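You operate a simulated robot arm through the tools that you are given. There is no shell and no other tool. Be economical: measure what you need, move in short steps, check, and stop when the job is done.

You are at the controls of a simulated two-armed robot. One attempt, no reset.

Task
Dose 40 ml into the square cup in two strokes and shut the pump.
Fine: hold the white pump stand to work it. Slide the cup under its spout; dial back to SHUT. Spill none, drop nothing. Set down upright: square cup.

It is judged by the outcome, as a careful person would: the job done as asked, and still so three seconds after it is handed in. It fails if anything else is knocked over, pushed out of place, dropped, spilled or broken.

Robot
Two 7-joint arms with two-finger parallel grippers on one trunk, on a base that drives. Base frame: it is fixed to the floor where the robot stands at the start and does not move with it; the origin is under the middle of the robot, x ahead of it, y to its left, z up. Units: mm, degrees, N and s.
The left shoulder is at the start at [70, 163, 1220], the right one opposite. Places, roughly: brush [250, 2000, 1000]; caddy [-250, 2000, 1000]; clamp knob [200, 2100, 900]; clamp stand [0, 2000, 1000]; dose dial [500, -100, 1100]; flat lever [500, -200, 1100]; gauge stand [-500, 2000, 1000]; lens (8x8x1 cm) [0, 1800, 900]; lens block [0, 1750, 1000]; meter stand [-1000, 2000, 1000]; pot [250, 2000, 1000]; sliding post [-200, 2100, 900]; tray with two handles [-500, 1750, 250]; upright lever [-400, 2100, 1000]. Payload 3.43 kg a hand.
The TCP of each hand is the grasp point between the finger pads, 34 mm short of the fingertips. In the tool frame z runs along the fingers and y along their closing line. Largest opening 128 mm; finger width 24, thickness 12; the body of the gripper, 48 by 130 mm, starts 96 mm behind the TCP.
Orientation is told as [roll, pitch, yaw] about the base's x, y, z axes, in that order, counted from this pose: with the fingers straight down and closing along the base's y, the tool's x points along the base's -x, its y along +y and its z along -z.

Tools
- The arms move only by the tool arm_command. It takes "left_moves", "right_moves" or both (then of equal length, played together; a hand with none holds still); each is a list of rows, each a list of 6 numbers: the shift along the tool's x, y, z in cm, then the turn, a rotation vector about the tool's x, y, z in degrees. In form: [[tx, ty, tz, ax, ay, az], ...]. A call has 1 to 8 rows; each row shifts and turns the commanded pose from where the row before left it, along the tool's axes as they then stand. "left_claw" and "right_claw" are, for a hand that has rows, the finger opening in cm, from 0 to 12.8, set as the call begins (left out, the last holds). Each row takes 0.2 s and may step no farther than 50 mm and 8.6 degrees from the row before; otherwise, or with a gripper value out of range, the whole call is refused. A pose out of reach is approached as far as the arm can. The call stops where the force on the tool passes 40 N (or 10 N more than at its start, if that is more) or the arm is blocked; 0.2 s more then pass. Each finger travels about 153 mm/s and halts on what it meets, pressing with about 39 N; the grip force reading is that of the motor and also rises with nothing between the fingers. The clock runs only during rows and for 0.2 s after the last one: add rows that do not move to give the fingers time. The reply holds the time, the measured pose of the TCP, the force on the tool along the base axes, the opening and the grip force, in the units named above and with some noise, with the torque about the TCP (base axes, N m) and any sound that the robot's microphone picked up.
- Cameras (640 x 400 px; columns grow to the right, rows downward): "scene" is now at [131.2, -32.7, 1459.3]; the picture's right is [-0.35, -0.94, 0.00], its down [-0.50, 0.19, -0.84] and it looks along [0.79, -0.29, -0.54] (base axes); focal length 214 px, centre (320, 200). "left" rides on the left gripper at [76, 11, -160] in its tool frame; the picture's right is [-0.15, 0.99, 0.00], its down [-0.88, -0.13, -0.46] and it looks along [-0.45, -0.07, 0.89] (tool axes); focal length 234 px, centre (320, 200). "right" rides on the right gripper at [76, -11, -160] in its tool frame; the picture's right is [0.15, 0.99, 0.00], its down [-0.88, 0.13, -0.46] and it looks along [-0.45, 0.07, 0.89] (tool axes); focal length 234 px, centre (320, 200). There is no depth. A picture from a camera that has moved, and an enlarged one, comes with that camera's place and axes in the base frame and with its lens. The place of the scene camera against the robot may be out by one fixed shift of up to 12 mm in any direction.
- get_image(camera): a new picture of that camera. The clock stands still meanwhile.
- move_column(by): slides the trunk up (or, below 0, down) by that many mm; the arms and the scene camera ride with it, the base frame stays. It gives what a move gives, with no picture.
- drive_base(legs): drives the robot by 1 to 6 legs, each [ahead, left, turn to the left] in mm, mm and degrees, along the robot's own axes; the way and the turn of a leg run together, so that a leg with both is an arc; at most 1500 mm and 180 degrees a leg. The arms and the cameras ride along, it lands a little off, and it stops where it bumps. It gives what a move gives.
- head_to(pan, tilt): turns the head with the scene camera to pan (to the left, within 86 degrees either way) and tilt (down, from -29 to 69), counted from straight ahead of the robot. It gives what a move gives.
- inspect(camera, box): a new picture of the part [left, top, right, bottom] of that camera's present view, enlarged. The clock stands still meanwhile.
- finish_job(): hands the job in; it is judged then, once.

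Work in short steps. Places have to be worked out from the pictures, the camera data and where the tool is seen: move nearer, look again, correct. Check each grasp and each placing, and mend what went wrong. You have 120 turns and 92 pictures in all, those below and enlarged ones among them. Open the grippers and draw the arms clear of the work before you hand the job in, unless the task says otherwise.

The tools are called after "Call:" as name(argument=value, ...) on one line, values as JSON. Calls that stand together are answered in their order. arm_command: Moves the arms, as the interface text tells. Its arguments: {"type":"object","properties":{"left_moves":{"type":"array","items":{"type":"array","items":{"type":"number"}}},"left_claw":{"type":"number"},"right_moves":{"type":"array","items":{"type":"array","items":{"type":"number"}}},"right_claw":{"type":"number"}},"required":[]} The other tools are called the same way: move_column (by) slides the trunk up or down; drive_base (legs) drives the base; head_to (pan, tilt) turns the head that bears the scene camera; get_image (camera) takes a picture; inspect (camera, box) takes an enlarged picture of a part of a camera's view; finish_job () hands the job in.

At the start:

```text
time_s: 0.0
left_tcp_pos: [519.0, 43.2, 1354.8]
left_tool_rot: [-0.1, 0.0, 0.1]
left_ft_force: [0.8, -0.4, -0.2]
left_wrist_torque: [-0.03, 0.0, -0.03]
left_width: 127.9
left_grip_force: 0.1
right_tcp_pos: [405.6, -327.6, 1437.5]
right_tool_rot: [0.0, 0.0, 0.0]
right_ft_force: [0.1, 0.1, 0.0]
right_wrist_torque: [0.0, -0.04, -0.03]
right_width: 128.2
right_grip_force: 0.0
trunk travel left (down, up): [-700.0, 240.0]
robot x, y, heading: [2.4, -1.7, -0.4]
head pan, tilt: [-20.4, 32.4]
```

scene: 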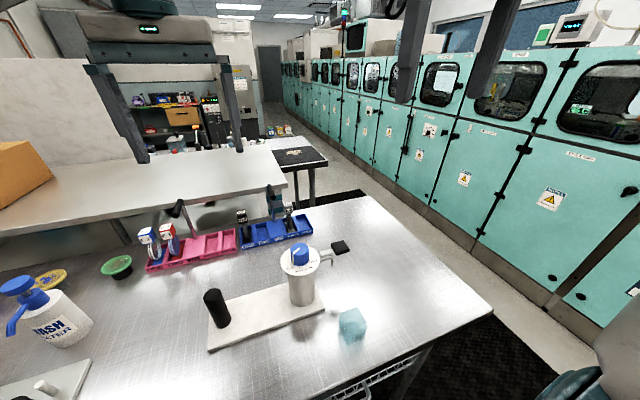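
right: 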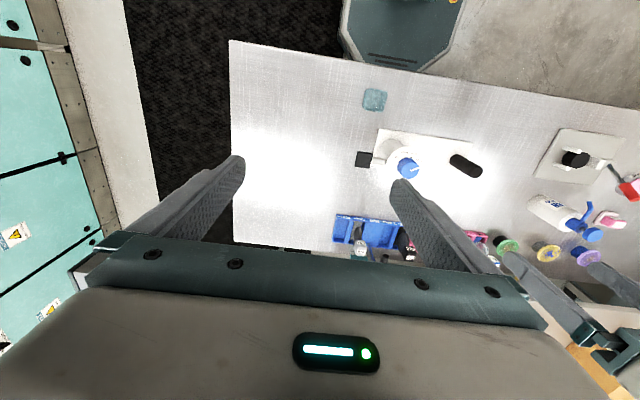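
left: 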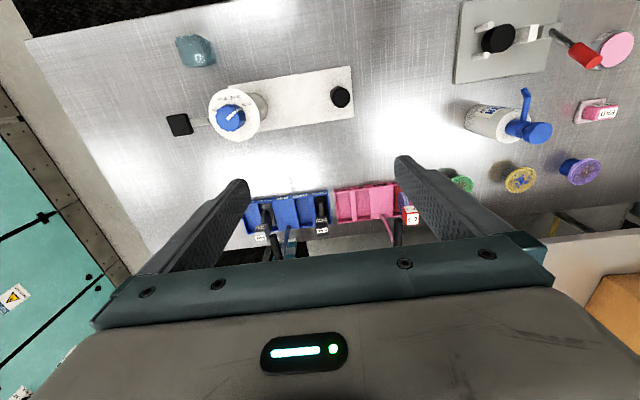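

I'll look closer at the pump and cup in the scene view and from the left hand.

Call:
inspect(camera="scene", box=[190, 220, 390, 360])

Call:
inspect(camera="left", box=[150, 20, 370, 160])

```text
2.86 times, centred on (290, 290) of scene
camera zoom: at [131.2, -32.7, 1459.3], right [-0.35, -0.94, 0.0], down [-0.5, 0.19, -0.84], along [0.79, -0.29, -0.54], focal length 613 px, centre (406, -57)
```

zoom: 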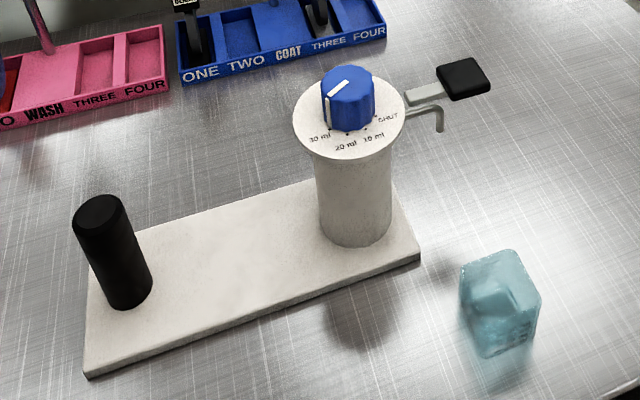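

```text
2.86 times, centred on (260, 90) of left
camera zoom: at [443.6, 54.8, 1516.2], right [0.15, 0.99, 0.0], down [0.88, -0.13, 0.46], along [0.45, -0.07, -0.89], focal length 669 px, centre (491, 514)
```

zoom: 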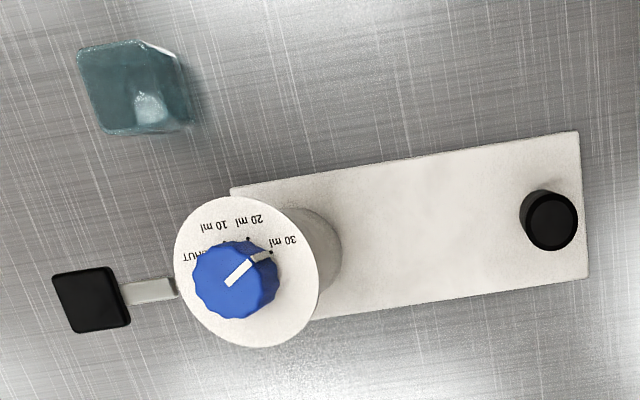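

Stereo gives the dial at about (477,-113,1090), the plate at z≈910 and the cup near (350,-204). I'll bring the right hand lower for a better look.

Call:
arm_command(right_moves=[[0.45, 1.96, 4.1, 0, 0, 0], [0.45, 1.96, 4.1, 0, 0, 0], [0.45, 1.96, 4.1, 0, 0, 0], [0.45, 1.96, 4.1, 0, 0, 0], [0.45, 1.96, 4.1, 0, 0, 0], [0.45, 1.96, 4.1, 0, 0, 0], [0.45, 1.96, 4.1, 0, 0, 0]])

Call:
get_image(camera="right")

```text
time_s: 1.6
left_tcp_pos: [521.1, 44.5, 1355.3]
left_tool_rot: [-0.1, 0.2, 0.1]
left_ft_force: [0.6, 0.7, 0.0]
left_wrist_torque: [-0.02, 0.02, 0.0]
left_width: 128.0
left_grip_force: 0.1
right_tcp_pos: [374.8, -188.5, 1149.8]
right_tool_rot: [0.0, 0.1, 0.0]
right_ft_force: [-0.6, 0.3, -0.2]
right_wrist_torque: [-0.02, 0.02, -0.01]
right_width: 127.9
right_grip_force: 0.1
trunk travel left (down, up): [-700.0, 240.0]
robot x, y, heading: [1.3, -1.6, 0.1]
head pan, tilt: [-20.4, 32.4]
```

```text
86 pictures are left
camera right: at [299.8, -198.6, 1308.9], right [-0.15, 0.99, 0.0], down [0.88, 0.13, 0.45], along [0.45, 0.07, -0.89], focal length 234 px, centre (320, 200)
```

right: 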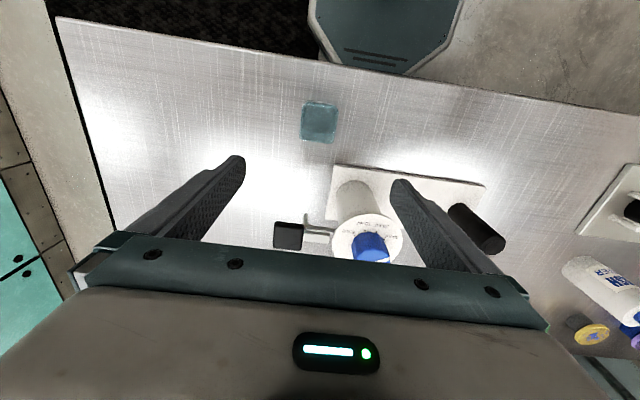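

Zooming in on cup, spout and dial.

Call:
inspect(camera="right", box=[260, 85, 420, 185])

Call:
inspect(camera="right", box=[260, 175, 420, 275])

```text
4.00 times, centred on (340, 135) of right
camera zoom: at [299.8, -198.6, 1308.9], right [-0.15, 0.99, 0.0], down [0.88, 0.13, 0.45], along [0.45, 0.07, -0.89], focal length 937 px, centre (240, 460)
```

zoom: 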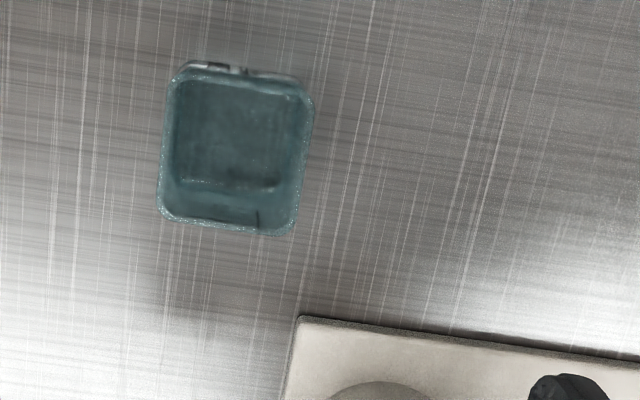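

```text
4.00 times, centred on (340, 225) of right
camera zoom: at [299.8, -198.6, 1308.9], right [-0.15, 0.99, 0.0], down [0.88, 0.13, 0.45], along [0.45, 0.07, -0.89], focal length 937 px, centre (240, 100)
```

zoom: 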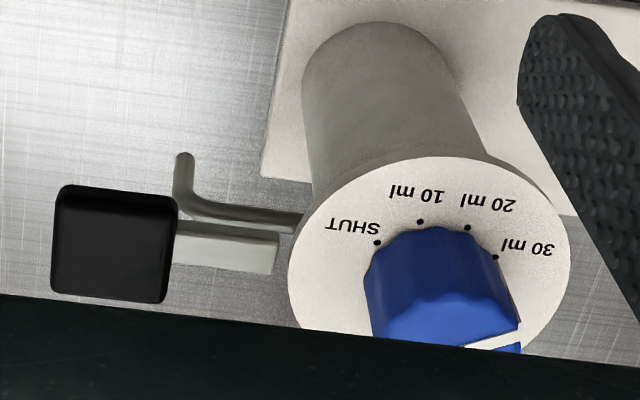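

Cup estimated at centre (354,-191), about 50 mm across, top ≈950; spout tip ≈(478,-191,1005). A grip from the front with the fingers tilted 45° should clear the spout and lever, so I tilt the right hand first.

Call:
arm_command(right_moves=[[0, 0, 0, 0, -7.5, 0], [0, 0, 0, 0, -7.5, 0], [0, 0, 0, 0, -7.5, 0], [0, 0, 0, 0, -7.5, 0], [0, 0, 0, 0, -7.5, 0], [0, 0, 0, 0, -7.5, 0]], right_claw=9)

Call:
get_image(camera="right")

```text
time_s: 3.0
left_tcp_pos: [520.4, 43.1, 1355.8]
left_tool_rot: [0.0, 0.1, 0.1]
left_ft_force: [-0.3, 0.1, -0.1]
left_wrist_torque: [0.03, 0.0, 0.0]
left_width: 127.9
left_grip_force: 0.1
right_tcp_pos: [483.8, -161.3, 1227.3]
right_tool_rot: [0.0, -44.9, 0.0]
right_ft_force: [0.4, -0.2, 0.4]
right_wrist_torque: [0.05, 0.01, -0.03]
right_width: 90.1
right_grip_force: 0.1
right hand out of reach, approached as far as the arm can: row 2, 3, 4, 5, 6
trunk travel left (down, up): [-700.0, 240.0]
robot x, y, heading: [1.2, -0.0, 0.1]
head pan, tilt: [-20.4, 32.4]
```

```text
83 pictures are left
camera right: at [318.2, -171.8, 1286.1], right [-0.1, 0.99, -0.1], down [0.3, 0.13, 0.94], along [0.95, 0.07, -0.31], focal length 234 px, centre (320, 200)
```

right: 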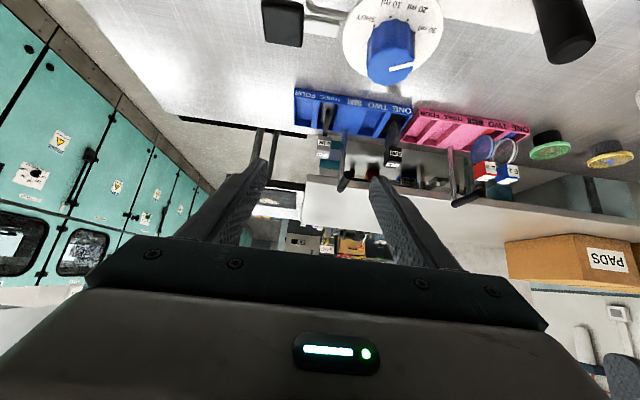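

The tilted hand cannot come this near the trunk, so I back the base off by 200 mm.

Call:
drive_base(legs=[[-200, 0, 0]])

```text
time_s: 4.6
left_tcp_pos: [322.1, 43.0, 1355.1]
left_tool_rot: [0.0, 0.1, 0.0]
left_ft_force: [-0.2, 1.3, -0.4]
left_wrist_torque: [0.01, 0.05, -0.01]
left_width: 128.1
left_grip_force: 0.1
right_tcp_pos: [285.7, -162.6, 1225.3]
right_tool_rot: [0.0, -44.8, -0.1]
right_ft_force: [0.5, -0.2, -0.4]
right_wrist_torque: [-0.01, 0.02, 0.01]
right_width: 90.3
right_grip_force: 0.1
trunk travel left (down, up): [-700.0, 240.0]
robot x, y, heading: [-202.2, -0.6, -0.2]
head pan, tilt: [-20.4, 32.4]
```

Now lowering the right hand in front of the cup for a look.

Call:
arm_command(right_moves=[[3.1, -0.71, 2.55, 0, 0, 0], [3.1, -0.71, 2.55, 0, 0, 0], [3.1, -0.71, 2.55, 0, 0, 0], [3.1, -0.71, 2.55, 0, 0, 0]])

Call:
get_image(camera="right")

```text
time_s: 5.6
left_tcp_pos: [322.9, 43.0, 1354.9]
left_tool_rot: [0.0, 0.1, 0.1]
left_ft_force: [0.2, 0.0, -1.5]
left_wrist_torque: [-0.01, 0.07, 0.02]
left_width: 128.0
left_grip_force: 0.0
right_tcp_pos: [340.8, -173.3, 1092.2]
right_tool_rot: [0.0, -44.5, -0.2]
right_ft_force: [1.0, 0.4, -0.3]
right_wrist_torque: [-0.04, 0.02, -0.02]
right_width: 89.9
right_grip_force: 0.1
right hand out of reach, approached as far as the arm can: row 1, 2, 3, 4
trunk travel left (down, up): [-700.0, 240.0]
robot x, y, heading: [-200.2, 0.1, -0.1]
head pan, tilt: [-20.4, 32.4]
```

```text
82 pictures are left
camera right: at [174.7, -183.3, 1152.4], right [-0.1, 0.99, -0.1], down [0.31, 0.13, 0.94], along [0.95, 0.06, -0.32], focal length 234 px, centre (320, 200)
```

right: 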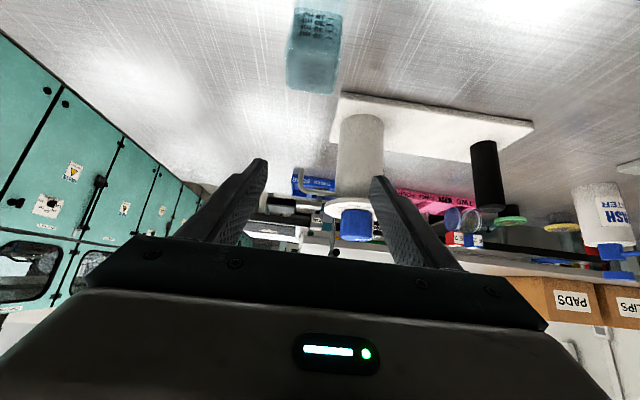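

Still slightly too near, so I back off another 80 mm, then test with a small rise where the commanded pose really is.

Call:
drive_base(legs=[[-80, 0, 0]])

Call:
arm_command(right_moves=[[0, 0, 0, 0, 0, 0], [-1.414, 0, -1.414, 0, 0, 0]])

```text
time_s: 6.7
left_tcp_pos: [243.2, 43.3, 1355.2]
left_tool_rot: [0.0, 0.2, -0.1]
left_ft_force: [-0.2, -0.4, -1.0]
left_wrist_torque: [0.0, -0.02, -0.02]
left_width: 127.9
left_grip_force: 0.0
right_tcp_pos: [259.8, -173.1, 1092.1]
right_tool_rot: [-0.1, -44.6, -0.1]
right_ft_force: [-0.1, 0.2, -0.2]
right_wrist_torque: [0.02, 0.0, -0.01]
right_width: 90.0
right_grip_force: 0.0
trunk travel left (down, up): [-700.0, 240.0]
robot x, y, heading: [-281.7, -1.2, -0.1]
head pan, tilt: [-20.4, 32.4]
```

```text
time_s: 7.3
left_tcp_pos: [239.6, 43.4, 1356.3]
left_tool_rot: [0.1, 0.0, 0.0]
left_ft_force: [-0.3, 0.9, -0.6]
left_wrist_torque: [0.01, -0.04, 0.02]
left_width: 127.7
left_grip_force: 0.0
right_tcp_pos: [258.0, -173.4, 1114.4]
right_tool_rot: [-0.1, -44.8, -0.1]
right_ft_force: [-0.1, 0.2, -0.2]
right_wrist_torque: [0.0, -0.01, -0.01]
right_width: 89.9
right_grip_force: 0.0
trunk travel left (down, up): [-700.0, 240.0]
robot x, y, heading: [-281.0, 0.7, -0.2]
head pan, tilt: [-20.4, 32.4]
```

The command follows the measured pose. Moving to a standoff about 100 mm behind the cup along the finger line.

Call:
arm_command(right_moves=[[1.93, -0.59, 2.97, 0, 0, 0], [1.93, -0.59, 2.97, 0, 0, 0], [1.93, -0.59, 2.97, 0, 0, 0]])

Call:
get_image(camera="right")

```text
time_s: 8.1
left_tcp_pos: [241.4, 42.5, 1354.6]
left_tool_rot: [0.0, 0.1, 0.0]
left_ft_force: [0.2, 0.3, 0.2]
left_wrist_torque: [-0.01, 0.05, 0.01]
left_width: 127.8
left_grip_force: 0.0
right_tcp_pos: [279.7, -190.6, 1009.0]
right_tool_rot: [0.0, -44.8, -0.1]
right_ft_force: [-0.4, -0.2, -0.5]
right_wrist_torque: [0.02, -0.02, 0.0]
right_width: 90.1
right_grip_force: 0.0
trunk travel left (down, up): [-700.0, 240.0]
robot x, y, heading: [-282.9, 1.2, -0.2]
head pan, tilt: [-20.4, 32.4]
```

```text
81 pictures are left
camera right: at [113.7, -201.0, 1068.6], right [-0.1, 0.99, -0.1], down [0.31, 0.13, 0.94], along [0.95, 0.06, -0.32], focal length 234 px, centre (320, 200)
```

right: 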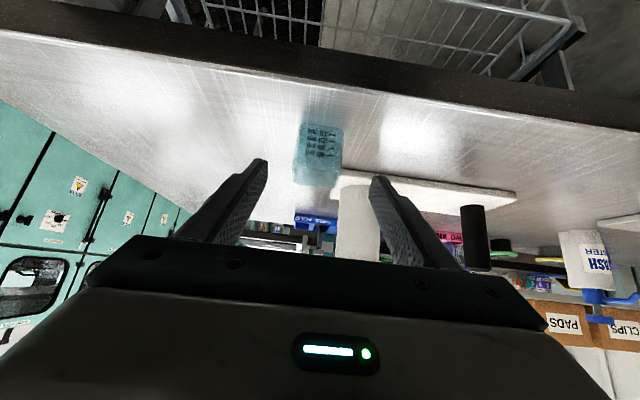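

Zoom on the cup to fix its height and the table level.

Call:
inspect(camera="right", box=[260, 90, 420, 190])

```text
4.00 times, centred on (340, 140) of right
camera zoom: at [113.7, -201.0, 1068.6], right [-0.1, 0.99, -0.1], down [0.31, 0.13, 0.94], along [0.95, 0.06, -0.32], focal length 937 px, centre (240, 440)
```

zoom: 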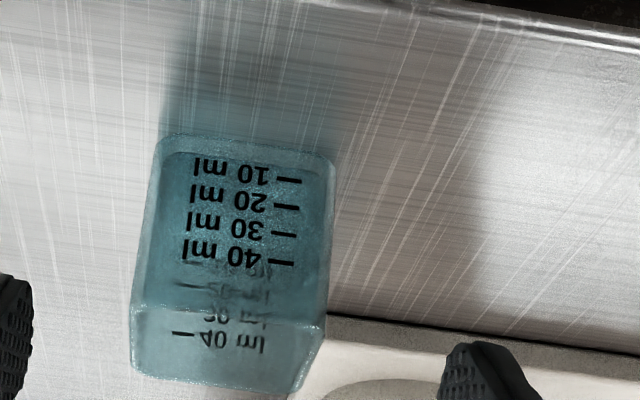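

Cup: centre ≈(354,-192.5), 50 mm cube, rim z≈962, table ≈908. Advancing along the finger line until the fingers flank it.

Call:
arm_command(right_moves=[[-0.1, -0.06, 2.98, 0, 0, 0], [-0.1, -0.06, 2.98, 0, 0, 0], [-0.1, -0.06, 2.98, 0, 0, 0]])

Call:
get_image(camera="right")

Call:
get_image(camera="scene")

```text
time_s: 8.9
left_tcp_pos: [240.2, 41.6, 1355.7]
left_tool_rot: [0.0, -0.1, 0.0]
left_ft_force: [-0.3, -0.1, -0.2]
left_wrist_torque: [-0.01, -0.02, 0.0]
left_width: 128.1
left_grip_force: 0.0
right_tcp_pos: [343.4, -204.0, 957.9]
right_tool_rot: [0.0, -44.7, -0.2]
right_ft_force: [0.2, 0.2, 0.0]
right_wrist_torque: [0.0, -0.03, -0.03]
right_width: 89.9
right_grip_force: 0.1
right hand out of reach, approached as far as the arm can: row 3
trunk travel left (down, up): [-700.0, 240.0]
robot x, y, heading: [-280.3, -1.3, -0.1]
head pan, tilt: [-20.4, 32.4]
```

```text
79 pictures are left
camera right: at [177.1, -214.3, 1017.4], right [-0.1, 0.99, -0.1], down [0.31, 0.13, 0.94], along [0.95, 0.06, -0.32], focal length 234 px, centre (320, 200)
```

right: 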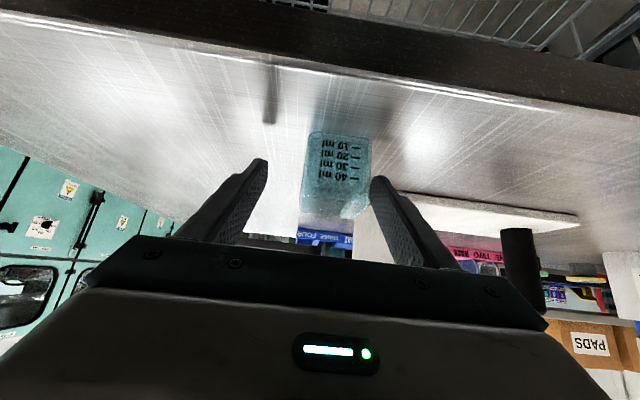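

```text
78 pictures are left
camera scene: at [-148.7, -32.9, 1459.3], right [-0.35, -0.94, 0.0], down [-0.5, 0.19, -0.84], along [0.79, -0.3, -0.54], focal length 214 px, centre (320, 200)
```

scene: 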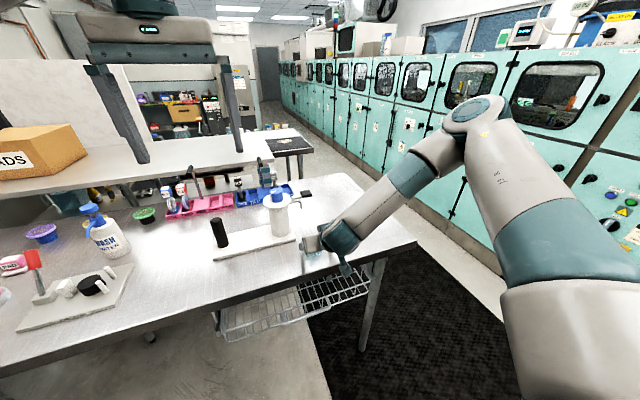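

Limit is "too near and too low" for the tilted hand. I'll raise the hand 100 mm, then lower the trunk 100 mm, which gives the arm more room.

Call:
arm_command(right_moves=[[-3.5, 0.55, -3.5, 0, 0, 0], [-3.5, 0.55, -3.5, 0, 0, 0]])

Call:
move_column(by=-90)

```text
time_s: 9.5
left_tcp_pos: [238.1, 43.7, 1355.6]
left_tool_rot: [-0.1, -0.1, 0.1]
left_ft_force: [-0.3, 0.4, 0.0]
left_wrist_torque: [0.0, 0.0, 0.01]
left_width: 128.0
left_grip_force: 0.0
right_tcp_pos: [341.5, -190.4, 1058.4]
right_tool_rot: [0.0, -44.8, -0.1]
right_ft_force: [-0.8, 0.6, 0.7]
right_wrist_torque: [0.03, -0.06, -0.04]
right_width: 90.0
right_grip_force: 0.1
trunk travel left (down, up): [-700.0, 240.0]
robot x, y, heading: [-280.3, -1.7, -0.3]
head pan, tilt: [-20.4, 32.4]
```

```text
time_s: 10.7
left_tcp_pos: [240.9, 43.1, 1265.8]
left_tool_rot: [0.0, 0.0, 0.0]
left_ft_force: [-0.7, -0.3, -1.1]
left_wrist_torque: [0.02, -0.04, -0.01]
left_width: 127.9
left_grip_force: 0.2
right_tcp_pos: [342.4, -192.3, 967.0]
right_tool_rot: [-0.2, -44.6, -0.1]
right_ft_force: [-0.3, -0.6, -0.3]
right_wrist_torque: [0.02, -0.01, 0.0]
right_width: 90.0
right_grip_force: 0.1
trunk travel left (down, up): [-610.0, 330.0]
robot x, y, heading: [-277.3, -2.4, -0.1]
head pan, tilt: [-20.4, 32.4]
```

At (342,-192,967). A small last step down, then a picture before closing.

Call:
arm_command(right_moves=[[0.9, -0.05, 1.7, 0, 0, 0], [0, 0, 0, 0, 0, 0]])

Call:
inspect(camera="right", box=[200, 80, 440, 230])

```text
time_s: 11.3
left_tcp_pos: [240.0, 42.5, 1265.5]
left_tool_rot: [0.0, 0.0, 0.0]
left_ft_force: [0.7, -0.4, -0.6]
left_wrist_torque: [0.01, -0.02, -0.02]
left_width: 128.2
left_grip_force: 0.1
right_tcp_pos: [349.3, -193.4, 947.5]
right_tool_rot: [-0.1, -44.6, -0.2]
right_ft_force: [-0.5, 0.7, 0.4]
right_wrist_torque: [0.0, 0.01, 0.03]
right_width: 90.2
right_grip_force: 0.0
trunk travel left (down, up): [-610.0, 330.0]
robot x, y, heading: [-281.0, 0.2, -0.3]
head pan, tilt: [-20.4, 32.4]
```

```text
2.67 times, centred on (320, 155) of right
camera zoom: at [181.7, -202.9, 1008.7], right [-0.1, 0.99, -0.1], down [0.31, 0.13, 0.94], along [0.95, 0.06, -0.31], focal length 624 px, centre (320, 320)
```

zoom: 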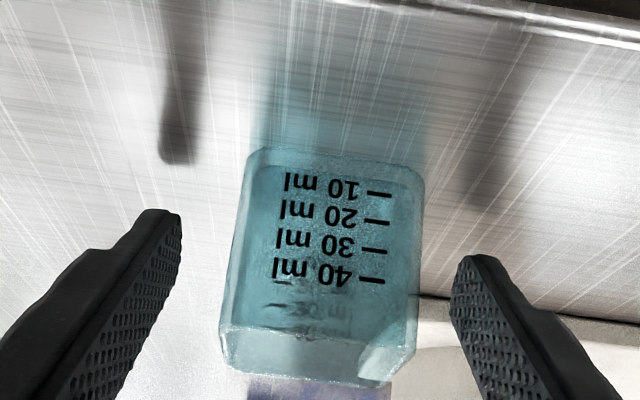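

The fingers flank the cup, tips about 7 mm above the table. Centring 4 mm toward +y and closing.

Call:
arm_command(right_moves=[[0, 0.4, 0, 0, 0, 0]])

Call:
arm_command(right_moves=[[0, 0, 0, 0, 0, 0], [0, 0, 0, 0, 0, 0], [0, 0, 0, 0, 0, 0]], right_claw=4.4)

Call:
inspect(camera="right", box=[200, 80, 440, 230])

```text
time_s: 11.7
left_tcp_pos: [239.6, 42.3, 1266.3]
left_tool_rot: [0.0, 0.1, -0.1]
left_ft_force: [0.3, -0.6, -0.2]
left_wrist_torque: [0.01, 0.02, 0.02]
left_width: 128.0
left_grip_force: 0.0
right_tcp_pos: [349.2, -187.6, 948.6]
right_tool_rot: [0.1, -44.7, -0.3]
right_ft_force: [0.5, 0.2, 0.4]
right_wrist_torque: [-0.02, -0.02, 0.04]
right_width: 90.1
right_grip_force: 0.1
trunk travel left (down, up): [-610.0, 330.0]
robot x, y, heading: [-279.4, -0.2, -0.1]
head pan, tilt: [-20.4, 32.4]
```

```text
time_s: 12.5
left_tcp_pos: [240.3, 41.5, 1265.1]
left_tool_rot: [0.0, 0.0, 0.0]
left_ft_force: [0.3, 0.0, 0.0]
left_wrist_torque: [-0.02, 0.03, 0.0]
left_width: 127.7
left_grip_force: 0.0
right_tcp_pos: [349.5, -189.1, 949.5]
right_tool_rot: [-0.2, -44.8, -0.2]
right_ft_force: [-0.3, -0.3, 2.7]
right_wrist_torque: [-0.11, 0.02, 0.0]
right_width: 51.2
right_grip_force: 39.2
trunk travel left (down, up): [-610.0, 330.0]
robot x, y, heading: [-280.6, -1.7, 0.0]
head pan, tilt: [-20.4, 32.4]
```

```text
2.67 times, centred on (320, 155) of right
camera zoom: at [182.0, -198.8, 1008.8], right [-0.1, 0.99, -0.1], down [0.3, 0.13, 0.94], along [0.95, 0.06, -0.31], focal length 624 px, centre (320, 320)
```

zoom: 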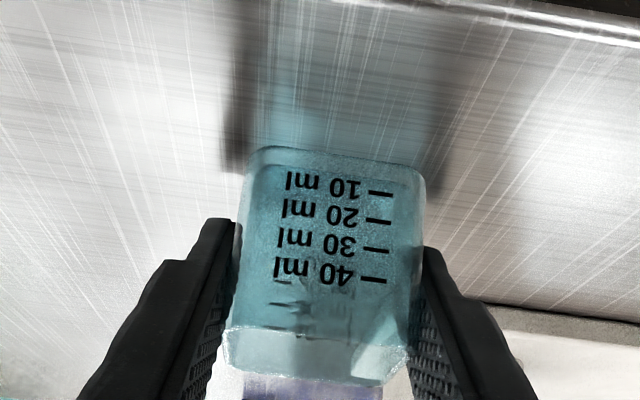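

Cup held at 51 mm width. I lift it 3 mm and move it 90 mm forward toward the spout, then check.

Call:
arm_command(right_moves=[[-0.21, 0, -0.21, 0, 0, 0], [-1.27, -0.04, 1.27, 0, 0, 0], [-1.27, -0.04, 1.27, 0, 0, 0], [-1.27, -0.04, 1.27, 0, 0, 0], [-1.27, -0.04, 1.27, 0, 0, 0], [-1.27, -0.04, 1.27, 0, 0, 0]])

Call:
get_image(camera="right")

Call:
inspect(camera="scene", box=[200, 170, 360, 270])

```text
time_s: 13.9
left_tcp_pos: [239.4, 42.4, 1265.5]
left_tool_rot: [0.0, 0.0, 0.0]
left_ft_force: [-0.3, 0.3, -0.1]
left_wrist_torque: [0.0, -0.02, -0.02]
left_width: 128.2
left_grip_force: 0.1
right_tcp_pos: [437.9, -190.1, 951.1]
right_tool_rot: [0.0, -44.8, -0.1]
right_ft_force: [-0.7, 0.6, 3.2]
right_wrist_torque: [0.19, -0.09, 0.03]
right_width: 51.3
right_grip_force: 38.9
trunk travel left (down, up): [-610.0, 330.0]
robot x, y, heading: [-280.8, 2.6, -0.0]
head pan, tilt: [-20.4, 32.4]
```

```text
75 pictures are left
camera right: at [271.5, -201.7, 1010.9], right [-0.1, 0.99, -0.1], down [0.3, 0.13, 0.94], along [0.95, 0.06, -0.31], focal length 234 px, centre (320, 200)
```

right: 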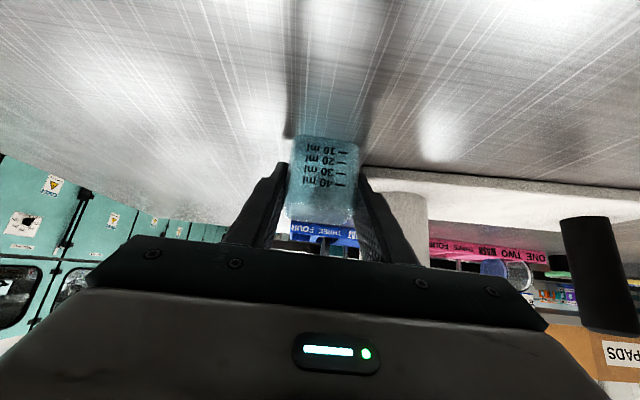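

```text
4.00 times, centred on (280, 220) of scene
camera zoom: at [-149.1, -32.7, 1369.5], right [-0.35, -0.94, 0.0], down [-0.5, 0.19, -0.84], along [0.79, -0.3, -0.54], focal length 858 px, centre (480, 120)
```

zoom: 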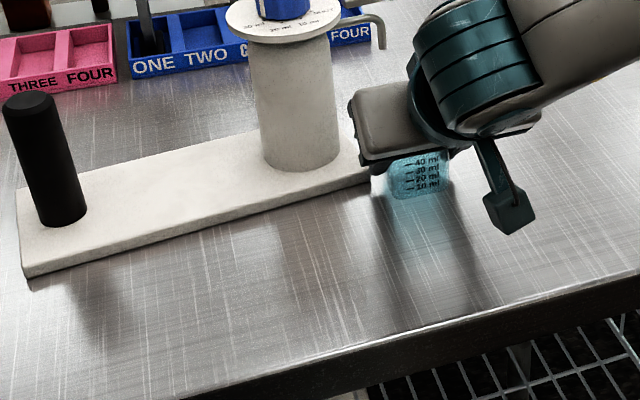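

Clear of the pump so far. Checking the spout's place from the left hand's camera.

Call:
get_image(camera="left")

```text
73 pictures are left
camera left: at [163.9, 54.2, 1426.2], right [0.15, 0.99, 0.0], down [0.88, -0.13, 0.46], along [0.45, -0.07, -0.89], focal length 234 px, centre (320, 200)
```

left: 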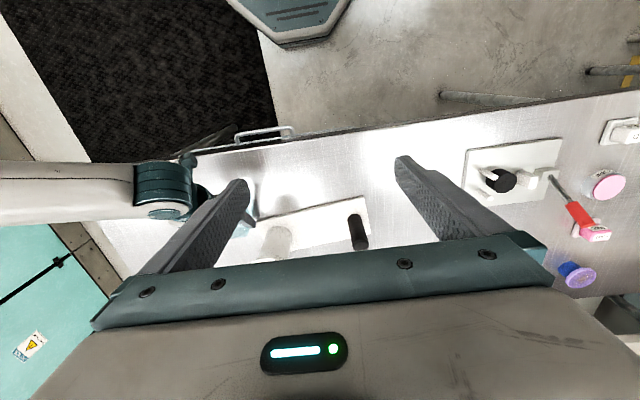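

Spout estimate (480,-191); the +y finger will pass near the pump cylinder, so I aim the cup at y≈-194. Sliding the last 36 mm slowly.

Call:
arm_command(right_moves=[[-0.85, -0.13, 0.85, 0, 0, 0], [-0.85, -0.13, 0.85, 0, 0, 0], [-0.85, -0.13, 0.85, 0, 0, 0], [0, 0, 0, 0, 0, 0]])

Call:
inspect(camera="scene", box=[230, 160, 350, 235])

Call:
get_image(camera="right")

```text
time_s: 14.9
left_tcp_pos: [241.1, 41.8, 1265.4]
left_tool_rot: [0.0, -0.1, 0.0]
left_ft_force: [-0.7, -0.1, 0.2]
left_wrist_torque: [0.01, -0.01, 0.01]
left_width: 127.7
left_grip_force: 0.1
right_tcp_pos: [473.4, -196.7, 951.3]
right_tool_rot: [-0.2, -44.7, -0.2]
right_ft_force: [-1.2, -0.1, 1.0]
right_wrist_torque: [0.05, -0.01, 0.04]
right_width: 51.1
right_grip_force: 39.0
trunk travel left (down, up): [-610.0, 330.0]
robot x, y, heading: [-282.7, -2.9, -0.0]
head pan, tilt: [-20.4, 32.4]
```

```text
5.33 times, centred on (290, 198) of scene
camera zoom: at [-148.6, -32.7, 1369.2], right [-0.35, -0.94, 0.0], down [-0.5, 0.19, -0.84], along [0.79, -0.3, -0.54], focal length 1144 px, centre (480, 213)
```

zoom: 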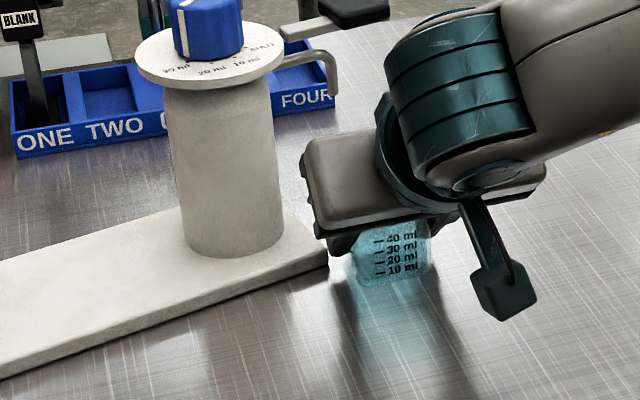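

```text
71 pictures are left
camera right: at [306.7, -207.4, 1011.1], right [-0.1, 0.99, -0.1], down [0.31, 0.13, 0.94], along [0.95, 0.06, -0.32], focal length 234 px, centre (320, 200)
```

right: 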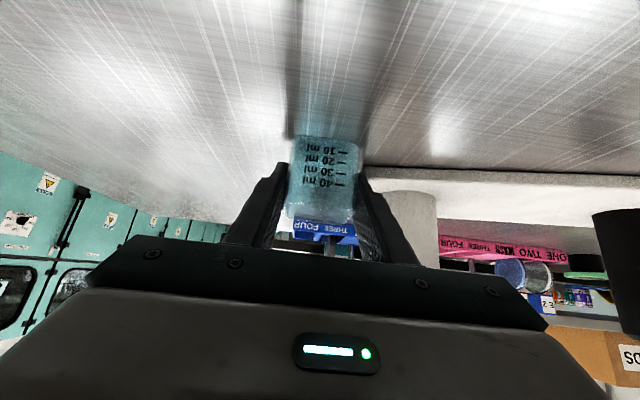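

Comparing the last two scene views against the blue tray, the pump stand has shifted along with the hand. The +y finger caught the plate's edge. I back off straight with the cup before going further.

Call:
arm_command(right_moves=[[1.53, 0, -1.53, 0, 0, 0], [1.53, 0, -1.53, 0, 0, 0], [1.53, 0, -1.53, 0, 0, 0], [1.53, 0, -1.53, 0, 0, 0], [1.53, 0, -1.53, 0, 0, 0], [1.53, 0, -1.53, 0, 0, 0]])

Call:
inspect(camera="scene", box=[180, 160, 340, 260])

Call:
get_image(camera="left")

```text
time_s: 16.3
left_tcp_pos: [239.3, 42.6, 1265.9]
left_tool_rot: [0.0, 0.0, 0.1]
left_ft_force: [-0.3, 0.0, -0.2]
left_wrist_torque: [-0.04, 0.01, 0.03]
left_width: 127.7
left_grip_force: 0.1
right_tcp_pos: [344.1, -194.2, 952.3]
right_tool_rot: [0.0, -44.8, -0.2]
right_ft_force: [0.1, -0.4, -0.2]
right_wrist_torque: [0.02, -0.01, 0.02]
right_width: 51.3
right_grip_force: 39.0
trunk travel left (down, up): [-610.0, 330.0]
robot x, y, heading: [-282.4, 0.9, -0.1]
head pan, tilt: [-20.4, 32.4]
```

```text
4.00 times, centred on (260, 210) of scene
camera zoom: at [-149.1, -32.7, 1369.4], right [-0.35, -0.94, 0.0], down [-0.5, 0.19, -0.84], along [0.79, -0.3, -0.54], focal length 858 px, centre (560, 160)
```

zoom: 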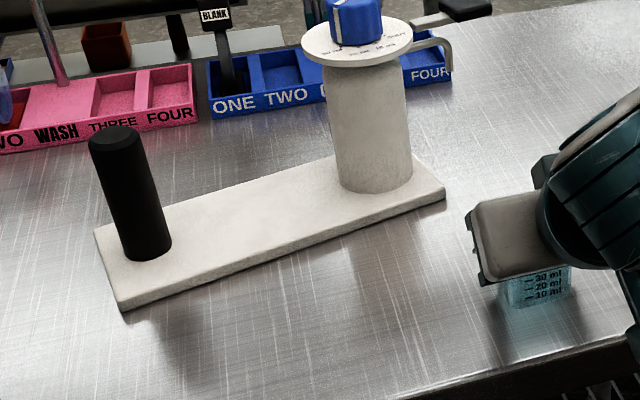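

```text
69 pictures are left
camera left: at [163.9, 54.2, 1426.1], right [0.15, 0.99, 0.0], down [0.88, -0.13, 0.46], along [0.45, -0.07, -0.89], focal length 234 px, centre (320, 200)
```

left: 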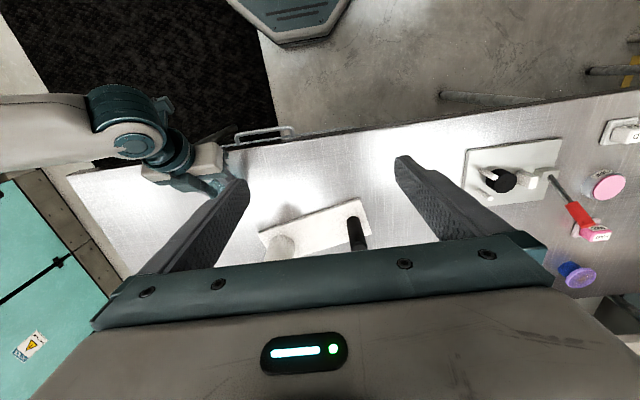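

The stand has turned about 13° and its spout end slid ~75 mm away. I'll set the cup down here, then use both hands to draw the stand back to where it stood.

Call:
arm_command(right_moves=[[0.2, 0, 0.2, 0, 0, 0], [0, 0, 0, 0, 0, 0]])

Call:
arm_command(right_moves=[[0, 0, 0, 0, 0, 0], [0, 0, 0, 0, 0, 0], [0, 0, -2.5, 0, 0, 0], [0, 0, -2.5, 0, 0, 0], [0, 0, -2.5, 0, 0, 0], [0, 0, -2.5, 0, 0, 0]], right_claw=9)

Call:
get_image(camera="right")

```text
time_s: 16.9
left_tcp_pos: [240.0, 42.0, 1264.9]
left_tool_rot: [-0.1, 0.0, 0.0]
left_ft_force: [-1.2, 0.5, -0.3]
left_wrist_torque: [-0.01, -0.03, -0.01]
left_width: 127.8
left_grip_force: 0.1
right_tcp_pos: [344.5, -194.0, 948.4]
right_tool_rot: [0.0, -44.9, -0.2]
right_ft_force: [0.1, 0.1, 4.4]
right_wrist_torque: [-0.03, 0.02, 0.02]
right_width: 51.7
right_grip_force: 39.1
trunk travel left (down, up): [-610.0, 330.0]
robot x, y, heading: [-283.9, -2.2, -0.1]
head pan, tilt: [-20.4, 32.4]
```

```text
time_s: 18.3
left_tcp_pos: [239.5, 43.1, 1265.5]
left_tool_rot: [0.1, 0.0, 0.0]
left_ft_force: [0.1, -0.3, 0.5]
left_wrist_torque: [0.01, 0.02, 0.04]
left_width: 127.8
left_grip_force: 0.1
right_tcp_pos: [272.6, -194.3, 1019.0]
right_tool_rot: [-0.1, -44.8, -0.1]
right_ft_force: [-0.2, 0.1, -0.1]
right_wrist_torque: [-0.04, 0.0, -0.01]
right_width: 90.0
right_grip_force: 0.1
trunk travel left (down, up): [-610.0, 330.0]
robot x, y, heading: [-280.1, 2.4, -0.1]
head pan, tilt: [-20.4, 32.4]
```

```text
68 pictures are left
camera right: at [106.5, -204.3, 1080.2], right [-0.1, 0.99, -0.1], down [0.3, 0.13, 0.94], along [0.95, 0.06, -0.31], focal length 234 px, centre (320, 200)
```

right: 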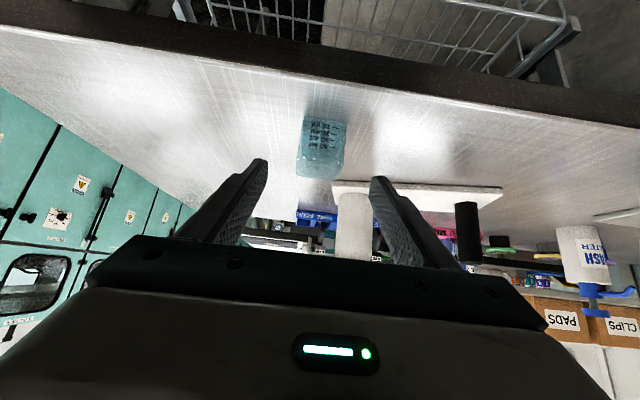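

Cup stands upright at (349,-194). Now I tilt the left hand forward 45° to take the black post from the front, and lift the right hand clear.

Call:
arm_command(left_moves=[[0, 0, 0, 0, -7.5, 0], [0, 0, 0, 0, -7.5, 0], [0, 0, 0, 0, -7.5, 0], [0, 0, 0, 0, -7.5, 0], [0, 0, 0, 0, -7.5, 0], [0, 0, 0, 0, -7.5, 0]], right_moves=[[-1.41, 0, -1.41, 0, 0, 0], [-1.41, 0, -1.41, 0, 0, 0], [-1.41, 0, -1.41, 0, 0, 0], [0, 0, 0, 0, 0, 0], [0, 0, 0, 0, 0, 0], [0, 0, 0, 0, 0, 0]], left_claw=9, right_claw=10)

```text
time_s: 19.7
left_tcp_pos: [241.0, 42.8, 1265.7]
left_tool_rot: [-0.1, -45.1, 0.0]
left_ft_force: [-0.4, -0.6, 0.7]
left_wrist_torque: [0.0, 0.01, -0.02]
left_width: 89.9
left_grip_force: 0.2
right_tcp_pos: [275.4, -194.7, 1080.0]
right_tool_rot: [-0.1, -44.8, -0.2]
right_ft_force: [0.3, 0.4, 0.1]
right_wrist_torque: [0.0, 0.01, 0.0]
right_width: 100.0
right_grip_force: 0.0
trunk travel left (down, up): [-610.0, 330.0]
robot x, y, heading: [-274.8, -0.6, -0.2]
head pan, tilt: [-20.4, 32.4]
```

Left hand to a standoff in front of the post.

Call:
arm_command(left_moves=[[0.26, 0.66, 4.1, 0, 0, 0], [0.26, 0.66, 4.1, 0, 0, 0], [0.26, 0.66, 4.1, 0, 0, 0], [0.26, 0.66, 4.1, 0, 0, 0], [0.26, 0.66, 4.1, 0, 0, 0], [0.26, 0.66, 4.1, 0, 0, 0], [0.26, 0.66, 4.1, 0, 0, 0]])

Call:
get_image(camera="left")

Call:
get_image(camera="right")

```text
time_s: 21.3
left_tcp_pos: [430.5, 90.8, 1048.6]
left_tool_rot: [0.0, -45.0, 0.0]
left_ft_force: [0.5, -0.3, -0.1]
left_wrist_torque: [-0.04, 0.02, 0.03]
left_width: 89.9
left_grip_force: 0.0
right_tcp_pos: [276.6, -194.2, 1079.0]
right_tool_rot: [-0.1, -44.7, 0.0]
right_ft_force: [-0.4, -0.6, 0.3]
right_wrist_torque: [0.02, 0.0, -0.08]
right_width: 100.1
right_grip_force: 0.0
trunk travel left (down, up): [-610.0, 330.0]
robot x, y, heading: [-280.1, 2.3, 0.2]
head pan, tilt: [-20.4, 32.4]
```

```text
67 pictures are left
camera left: at [264.2, 101.4, 1109.2], right [0.1, 0.99, 0.1], down [0.3, -0.13, 0.94], along [0.95, -0.07, -0.31], focal length 234 px, centre (320, 200)
```

left: 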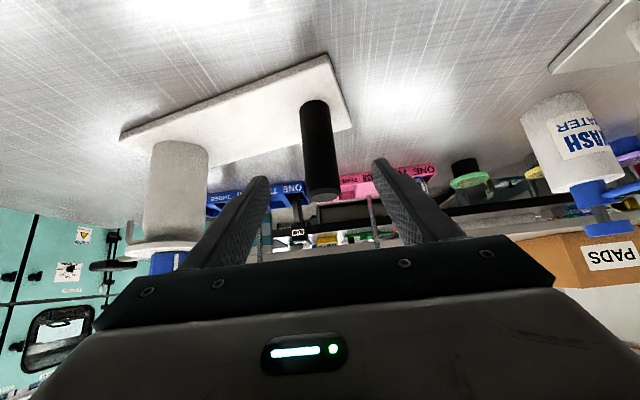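

```text
66 pictures are left
camera right: at [108.8, -204.2, 1139.2], right [-0.1, 0.99, -0.1], down [0.31, 0.13, 0.94], along [0.95, 0.06, -0.32], focal length 234 px, centre (320, 200)
```

right: 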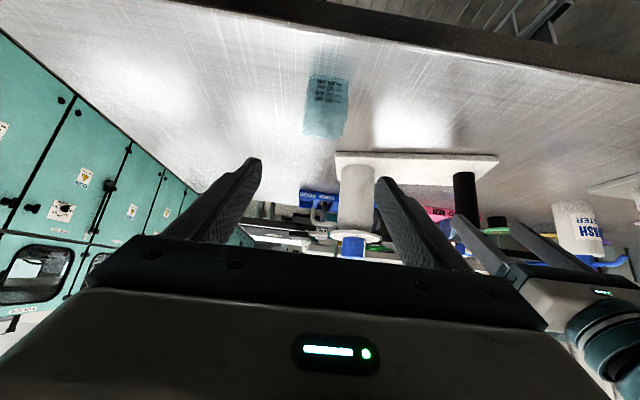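

Left view: post axis ≈(489,88), stand turned 13.4°, so the cylinder should be ≈(533,-110). Moving the left hand in around the post.

Call:
arm_command(left_moves=[[0.12, -0.05, 2.88, 0, 0, 0], [0.12, -0.05, 2.88, 0, 0, 0], [0.12, -0.05, 2.88, 0, 0, 0], [0, 0, 0, 0, 0, 0]])

Call:
get_image(camera="left")

```text
time_s: 22.3
left_tcp_pos: [488.4, 86.3, 985.9]
left_tool_rot: [0.0, -44.9, 0.0]
left_ft_force: [-0.5, 0.0, 0.4]
left_wrist_torque: [0.01, 0.02, -0.01]
left_width: 90.2
left_grip_force: 0.0
right_tcp_pos: [274.4, -195.9, 1080.1]
right_tool_rot: [-0.1, -44.7, -0.3]
right_ft_force: [0.3, -0.4, 0.4]
right_wrist_torque: [0.02, -0.04, 0.01]
right_width: 99.7
right_grip_force: 0.1
trunk travel left (down, up): [-610.0, 330.0]
robot x, y, heading: [-278.6, 3.4, -0.3]
head pan, tilt: [-20.4, 32.4]
```

```text
65 pictures are left
camera left: at [321.9, 99.1, 1046.3], right [0.1, 0.99, 0.1], down [0.3, -0.13, 0.94], along [0.95, -0.07, -0.31], focal length 234 px, centre (320, 200)
```

left: 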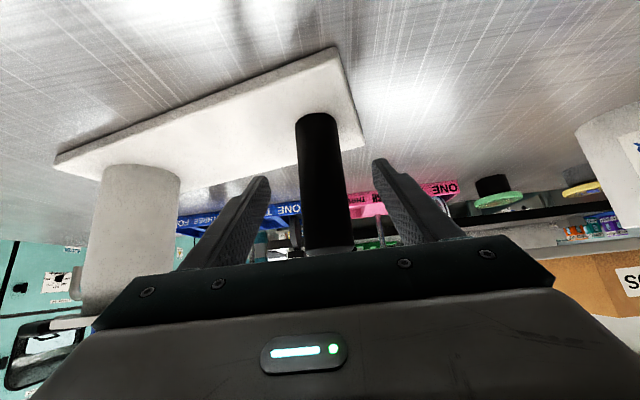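

The post is between the fingers; closing the left hand.

Call:
arm_command(left_moves=[[0, 0, 0, 0, 0, 0], [0, 0, 0, 0, 0, 0], [0, 0, 0, 0, 0, 0]], left_claw=2.0)

```text
time_s: 23.1
left_tcp_pos: [487.9, 87.1, 986.9]
left_tool_rot: [0.0, -45.1, 0.0]
left_ft_force: [0.9, 0.3, 0.9]
left_wrist_torque: [0.19, -0.24, 0.12]
left_width: 34.8
left_grip_force: 38.4
right_tcp_pos: [273.7, -194.0, 1078.7]
right_tool_rot: [-0.1, -44.7, -0.2]
right_ft_force: [0.2, -0.6, -0.5]
right_wrist_torque: [0.0, 0.0, 0.0]
right_width: 100.0
right_grip_force: 0.1
trunk travel left (down, up): [-610.0, 330.0]
robot x, y, heading: [-279.3, -3.0, -0.3]
head pan, tilt: [-20.4, 32.4]
```

Firm grip on the post (35 mm). I try turning the stand back about the post with the left hand alone, −13.4° about the vertical.

Call:
arm_command(left_moves=[[0, 0, 0, 2.37, 0, 2.37], [0, 0, 0, 2.37, 0, 2.37], [0, 0, 0, 2.37, 0, 2.37], [0, 0, 0, 2.37, 0, 2.37]])

Call:
get_image(camera="left")

Call:
inspect(camera="scene", box=[180, 160, 340, 260])

```text
time_s: 24.1
left_tcp_pos: [489.3, 87.0, 986.2]
left_tool_rot: [0.1, -45.0, -13.5]
left_ft_force: [-1.2, 1.0, 1.5]
left_wrist_torque: [-0.07, -0.08, 0.06]
left_width: 34.8
left_grip_force: 38.5
right_tcp_pos: [274.4, -195.9, 1079.7]
right_tool_rot: [0.0, -44.7, -0.2]
right_ft_force: [0.8, 0.7, 0.6]
right_wrist_torque: [-0.02, 0.03, -0.01]
right_width: 99.9
right_grip_force: 0.1
trunk travel left (down, up): [-610.0, 330.0]
robot x, y, heading: [-278.5, -1.8, -0.1]
head pan, tilt: [-20.4, 32.4]
```

```text
64 pictures are left
camera left: at [329.2, 137.5, 1046.2], right [0.33, 0.94, 0.1], down [0.26, -0.2, 0.94], along [0.91, -0.29, -0.31], focal length 234 px, centre (320, 200)
```

left: 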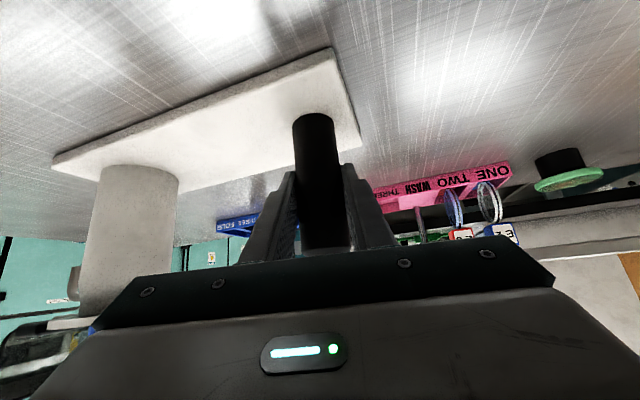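

```text
4.00 times, centred on (260, 210) of scene
camera zoom: at [-148.8, -32.6, 1369.3], right [-0.35, -0.94, 0.0], down [-0.5, 0.19, -0.84], along [0.79, -0.3, -0.54], focal length 858 px, centre (560, 160)
```

zoom: 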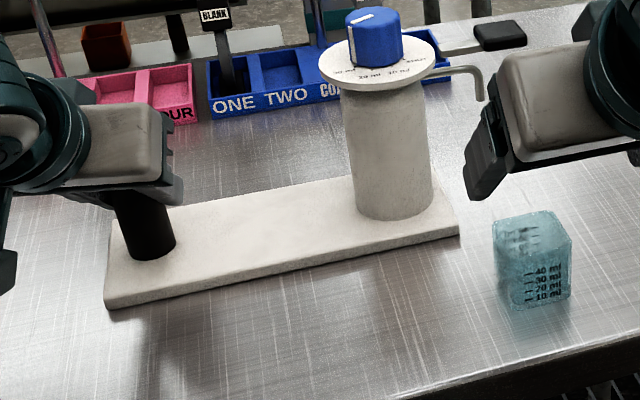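

The stand turned with the hand, and plate yaw is back to the start value. It still sits about 10 mm too far in x, so I draw it back that much.

Call:
arm_command(left_moves=[[0.38, -0.03, -0.38, 0, 0, 0], [0.38, -0.03, -0.38, 0, 0, 0], [0, 0, 0, 0, 0, 0]])

Call:
inspect(camera="scene", box=[180, 160, 340, 260])

```text
time_s: 24.9
left_tcp_pos: [478.3, 89.9, 986.4]
left_tool_rot: [0.1, -45.0, -13.6]
left_ft_force: [0.4, 0.4, 2.0]
left_wrist_torque: [0.05, 0.15, -0.1]
left_width: 35.0
left_grip_force: 39.3
right_tcp_pos: [274.4, -194.9, 1079.0]
right_tool_rot: [0.0, -44.8, -0.2]
right_ft_force: [-0.6, -0.4, 0.2]
right_wrist_torque: [0.01, 0.02, 0.0]
right_width: 100.2
right_grip_force: 0.0
trunk travel left (down, up): [-610.0, 330.0]
robot x, y, heading: [-282.6, -0.4, -0.4]
head pan, tilt: [-20.4, 32.4]
```

```text
4.00 times, centred on (260, 210) of scene
camera zoom: at [-148.6, -32.8, 1369.3], right [-0.35, -0.94, 0.0], down [-0.5, 0.19, -0.84], along [0.79, -0.3, -0.54], focal length 858 px, centre (560, 160)
```

zoom: 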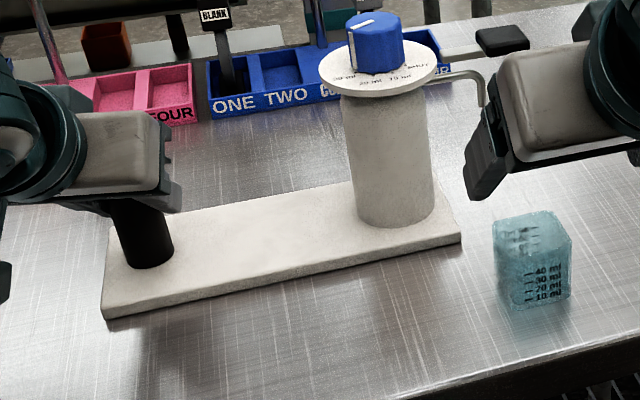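

Stand is back where it stood (post at 478,90), and the left hand keeps holding it. The right hand goes back to the cup, gripping higher so the tips clear the plate.

Call:
arm_command(right_moves=[[0.82, 0.0, 3.18, 0, 0, 0], [0.82, 0.0, 3.18, 0, 0, 0], [0.82, 0.0, 3.18, 0, 0, 0], [0.82, 0.0, 3.18, 0, 0, 0], [0, 0, 0, 0, 0, 0]], right_claw=9)

Call:
inspect(camera="right", box=[200, 80, 440, 230])

```text
time_s: 26.1
left_tcp_pos: [477.0, 88.9, 986.7]
left_tool_rot: [0.0, -45.0, -13.5]
left_ft_force: [1.2, 0.1, 2.2]
left_wrist_torque: [0.14, 0.11, 0.09]
left_width: 34.8
left_grip_force: 38.9
right_tcp_pos: [340.4, -195.4, 964.3]
right_tool_rot: [0.0, -44.7, -0.1]
right_ft_force: [0.4, 0.0, 0.5]
right_wrist_torque: [0.02, 0.0, -0.01]
right_width: 90.1
right_grip_force: 0.0
trunk travel left (down, up): [-610.0, 330.0]
robot x, y, heading: [-279.1, -1.5, -0.2]
head pan, tilt: [-20.4, 32.4]
```

```text
2.67 times, centred on (320, 155) of right
camera zoom: at [174.2, -205.7, 1025.6], right [-0.1, 0.99, -0.1], down [0.31, 0.13, 0.94], along [0.95, 0.06, -0.32], focal length 624 px, centre (320, 320)
```

zoom: 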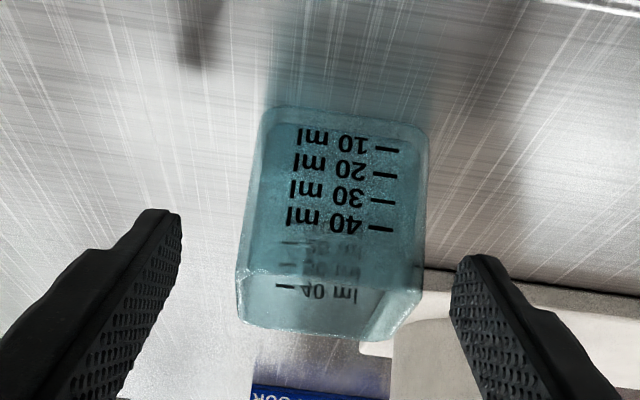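

Tips now sit ~23 mm above the table, above the plate top. Centring +6 mm in y and closing.

Call:
arm_command(right_moves=[[0, 0.5, 0, 0, 0, 0]])

Call:
arm_command(right_moves=[[0, 0, 0, 0, 0, 0], [0, 0, 0, 0, 0, 0], [0, 0, 0, 0, 0, 0]], right_claw=4.4)

Call:
inspect(camera="right", box=[200, 80, 440, 230])

```text
time_s: 26.5
left_tcp_pos: [478.3, 89.6, 984.8]
left_tool_rot: [0.0, -45.0, -13.3]
left_ft_force: [1.3, 0.0, 2.0]
left_wrist_torque: [0.09, 0.01, 0.12]
left_width: 34.6
left_grip_force: 39.0
right_tcp_pos: [341.0, -191.1, 966.6]
right_tool_rot: [-0.1, -44.8, -0.2]
right_ft_force: [-0.6, -0.5, -0.4]
right_wrist_torque: [-0.02, 0.01, 0.02]
right_width: 89.7
right_grip_force: 0.0
trunk travel left (down, up): [-610.0, 330.0]
robot x, y, heading: [-277.3, 1.3, -0.2]
head pan, tilt: [-20.4, 32.4]
```

```text
time_s: 27.3
left_tcp_pos: [478.6, 88.8, 987.2]
left_tool_rot: [0.1, -45.0, -13.4]
left_ft_force: [0.7, -0.5, 2.5]
left_wrist_torque: [0.11, -0.09, 0.04]
left_width: 35.0
left_grip_force: 38.8
right_tcp_pos: [341.1, -191.3, 966.0]
right_tool_rot: [-0.1, -44.8, -0.2]
right_ft_force: [0.4, 0.6, 1.4]
right_wrist_torque: [0.0, -0.11, 0.0]
right_width: 51.0
right_grip_force: 39.3
trunk travel left (down, up): [-610.0, 330.0]
robot x, y, heading: [-278.4, 2.2, -0.1]
head pan, tilt: [-20.4, 32.4]
```

```text
2.67 times, centred on (320, 155) of right
camera zoom: at [174.3, -200.4, 1025.7], right [-0.1, 0.99, -0.1], down [0.3, 0.13, 0.94], along [0.95, 0.06, -0.31], focal length 624 px, centre (320, 320)
```

zoom: 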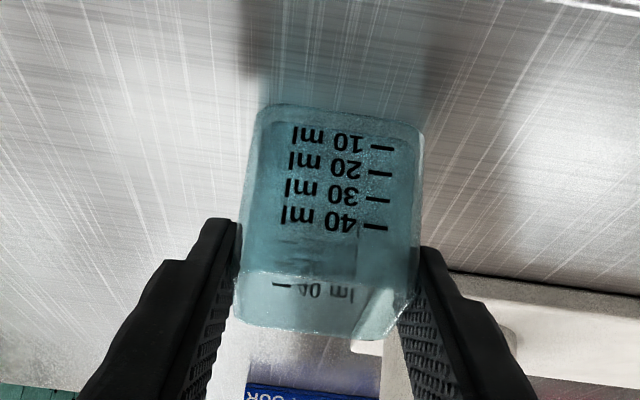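

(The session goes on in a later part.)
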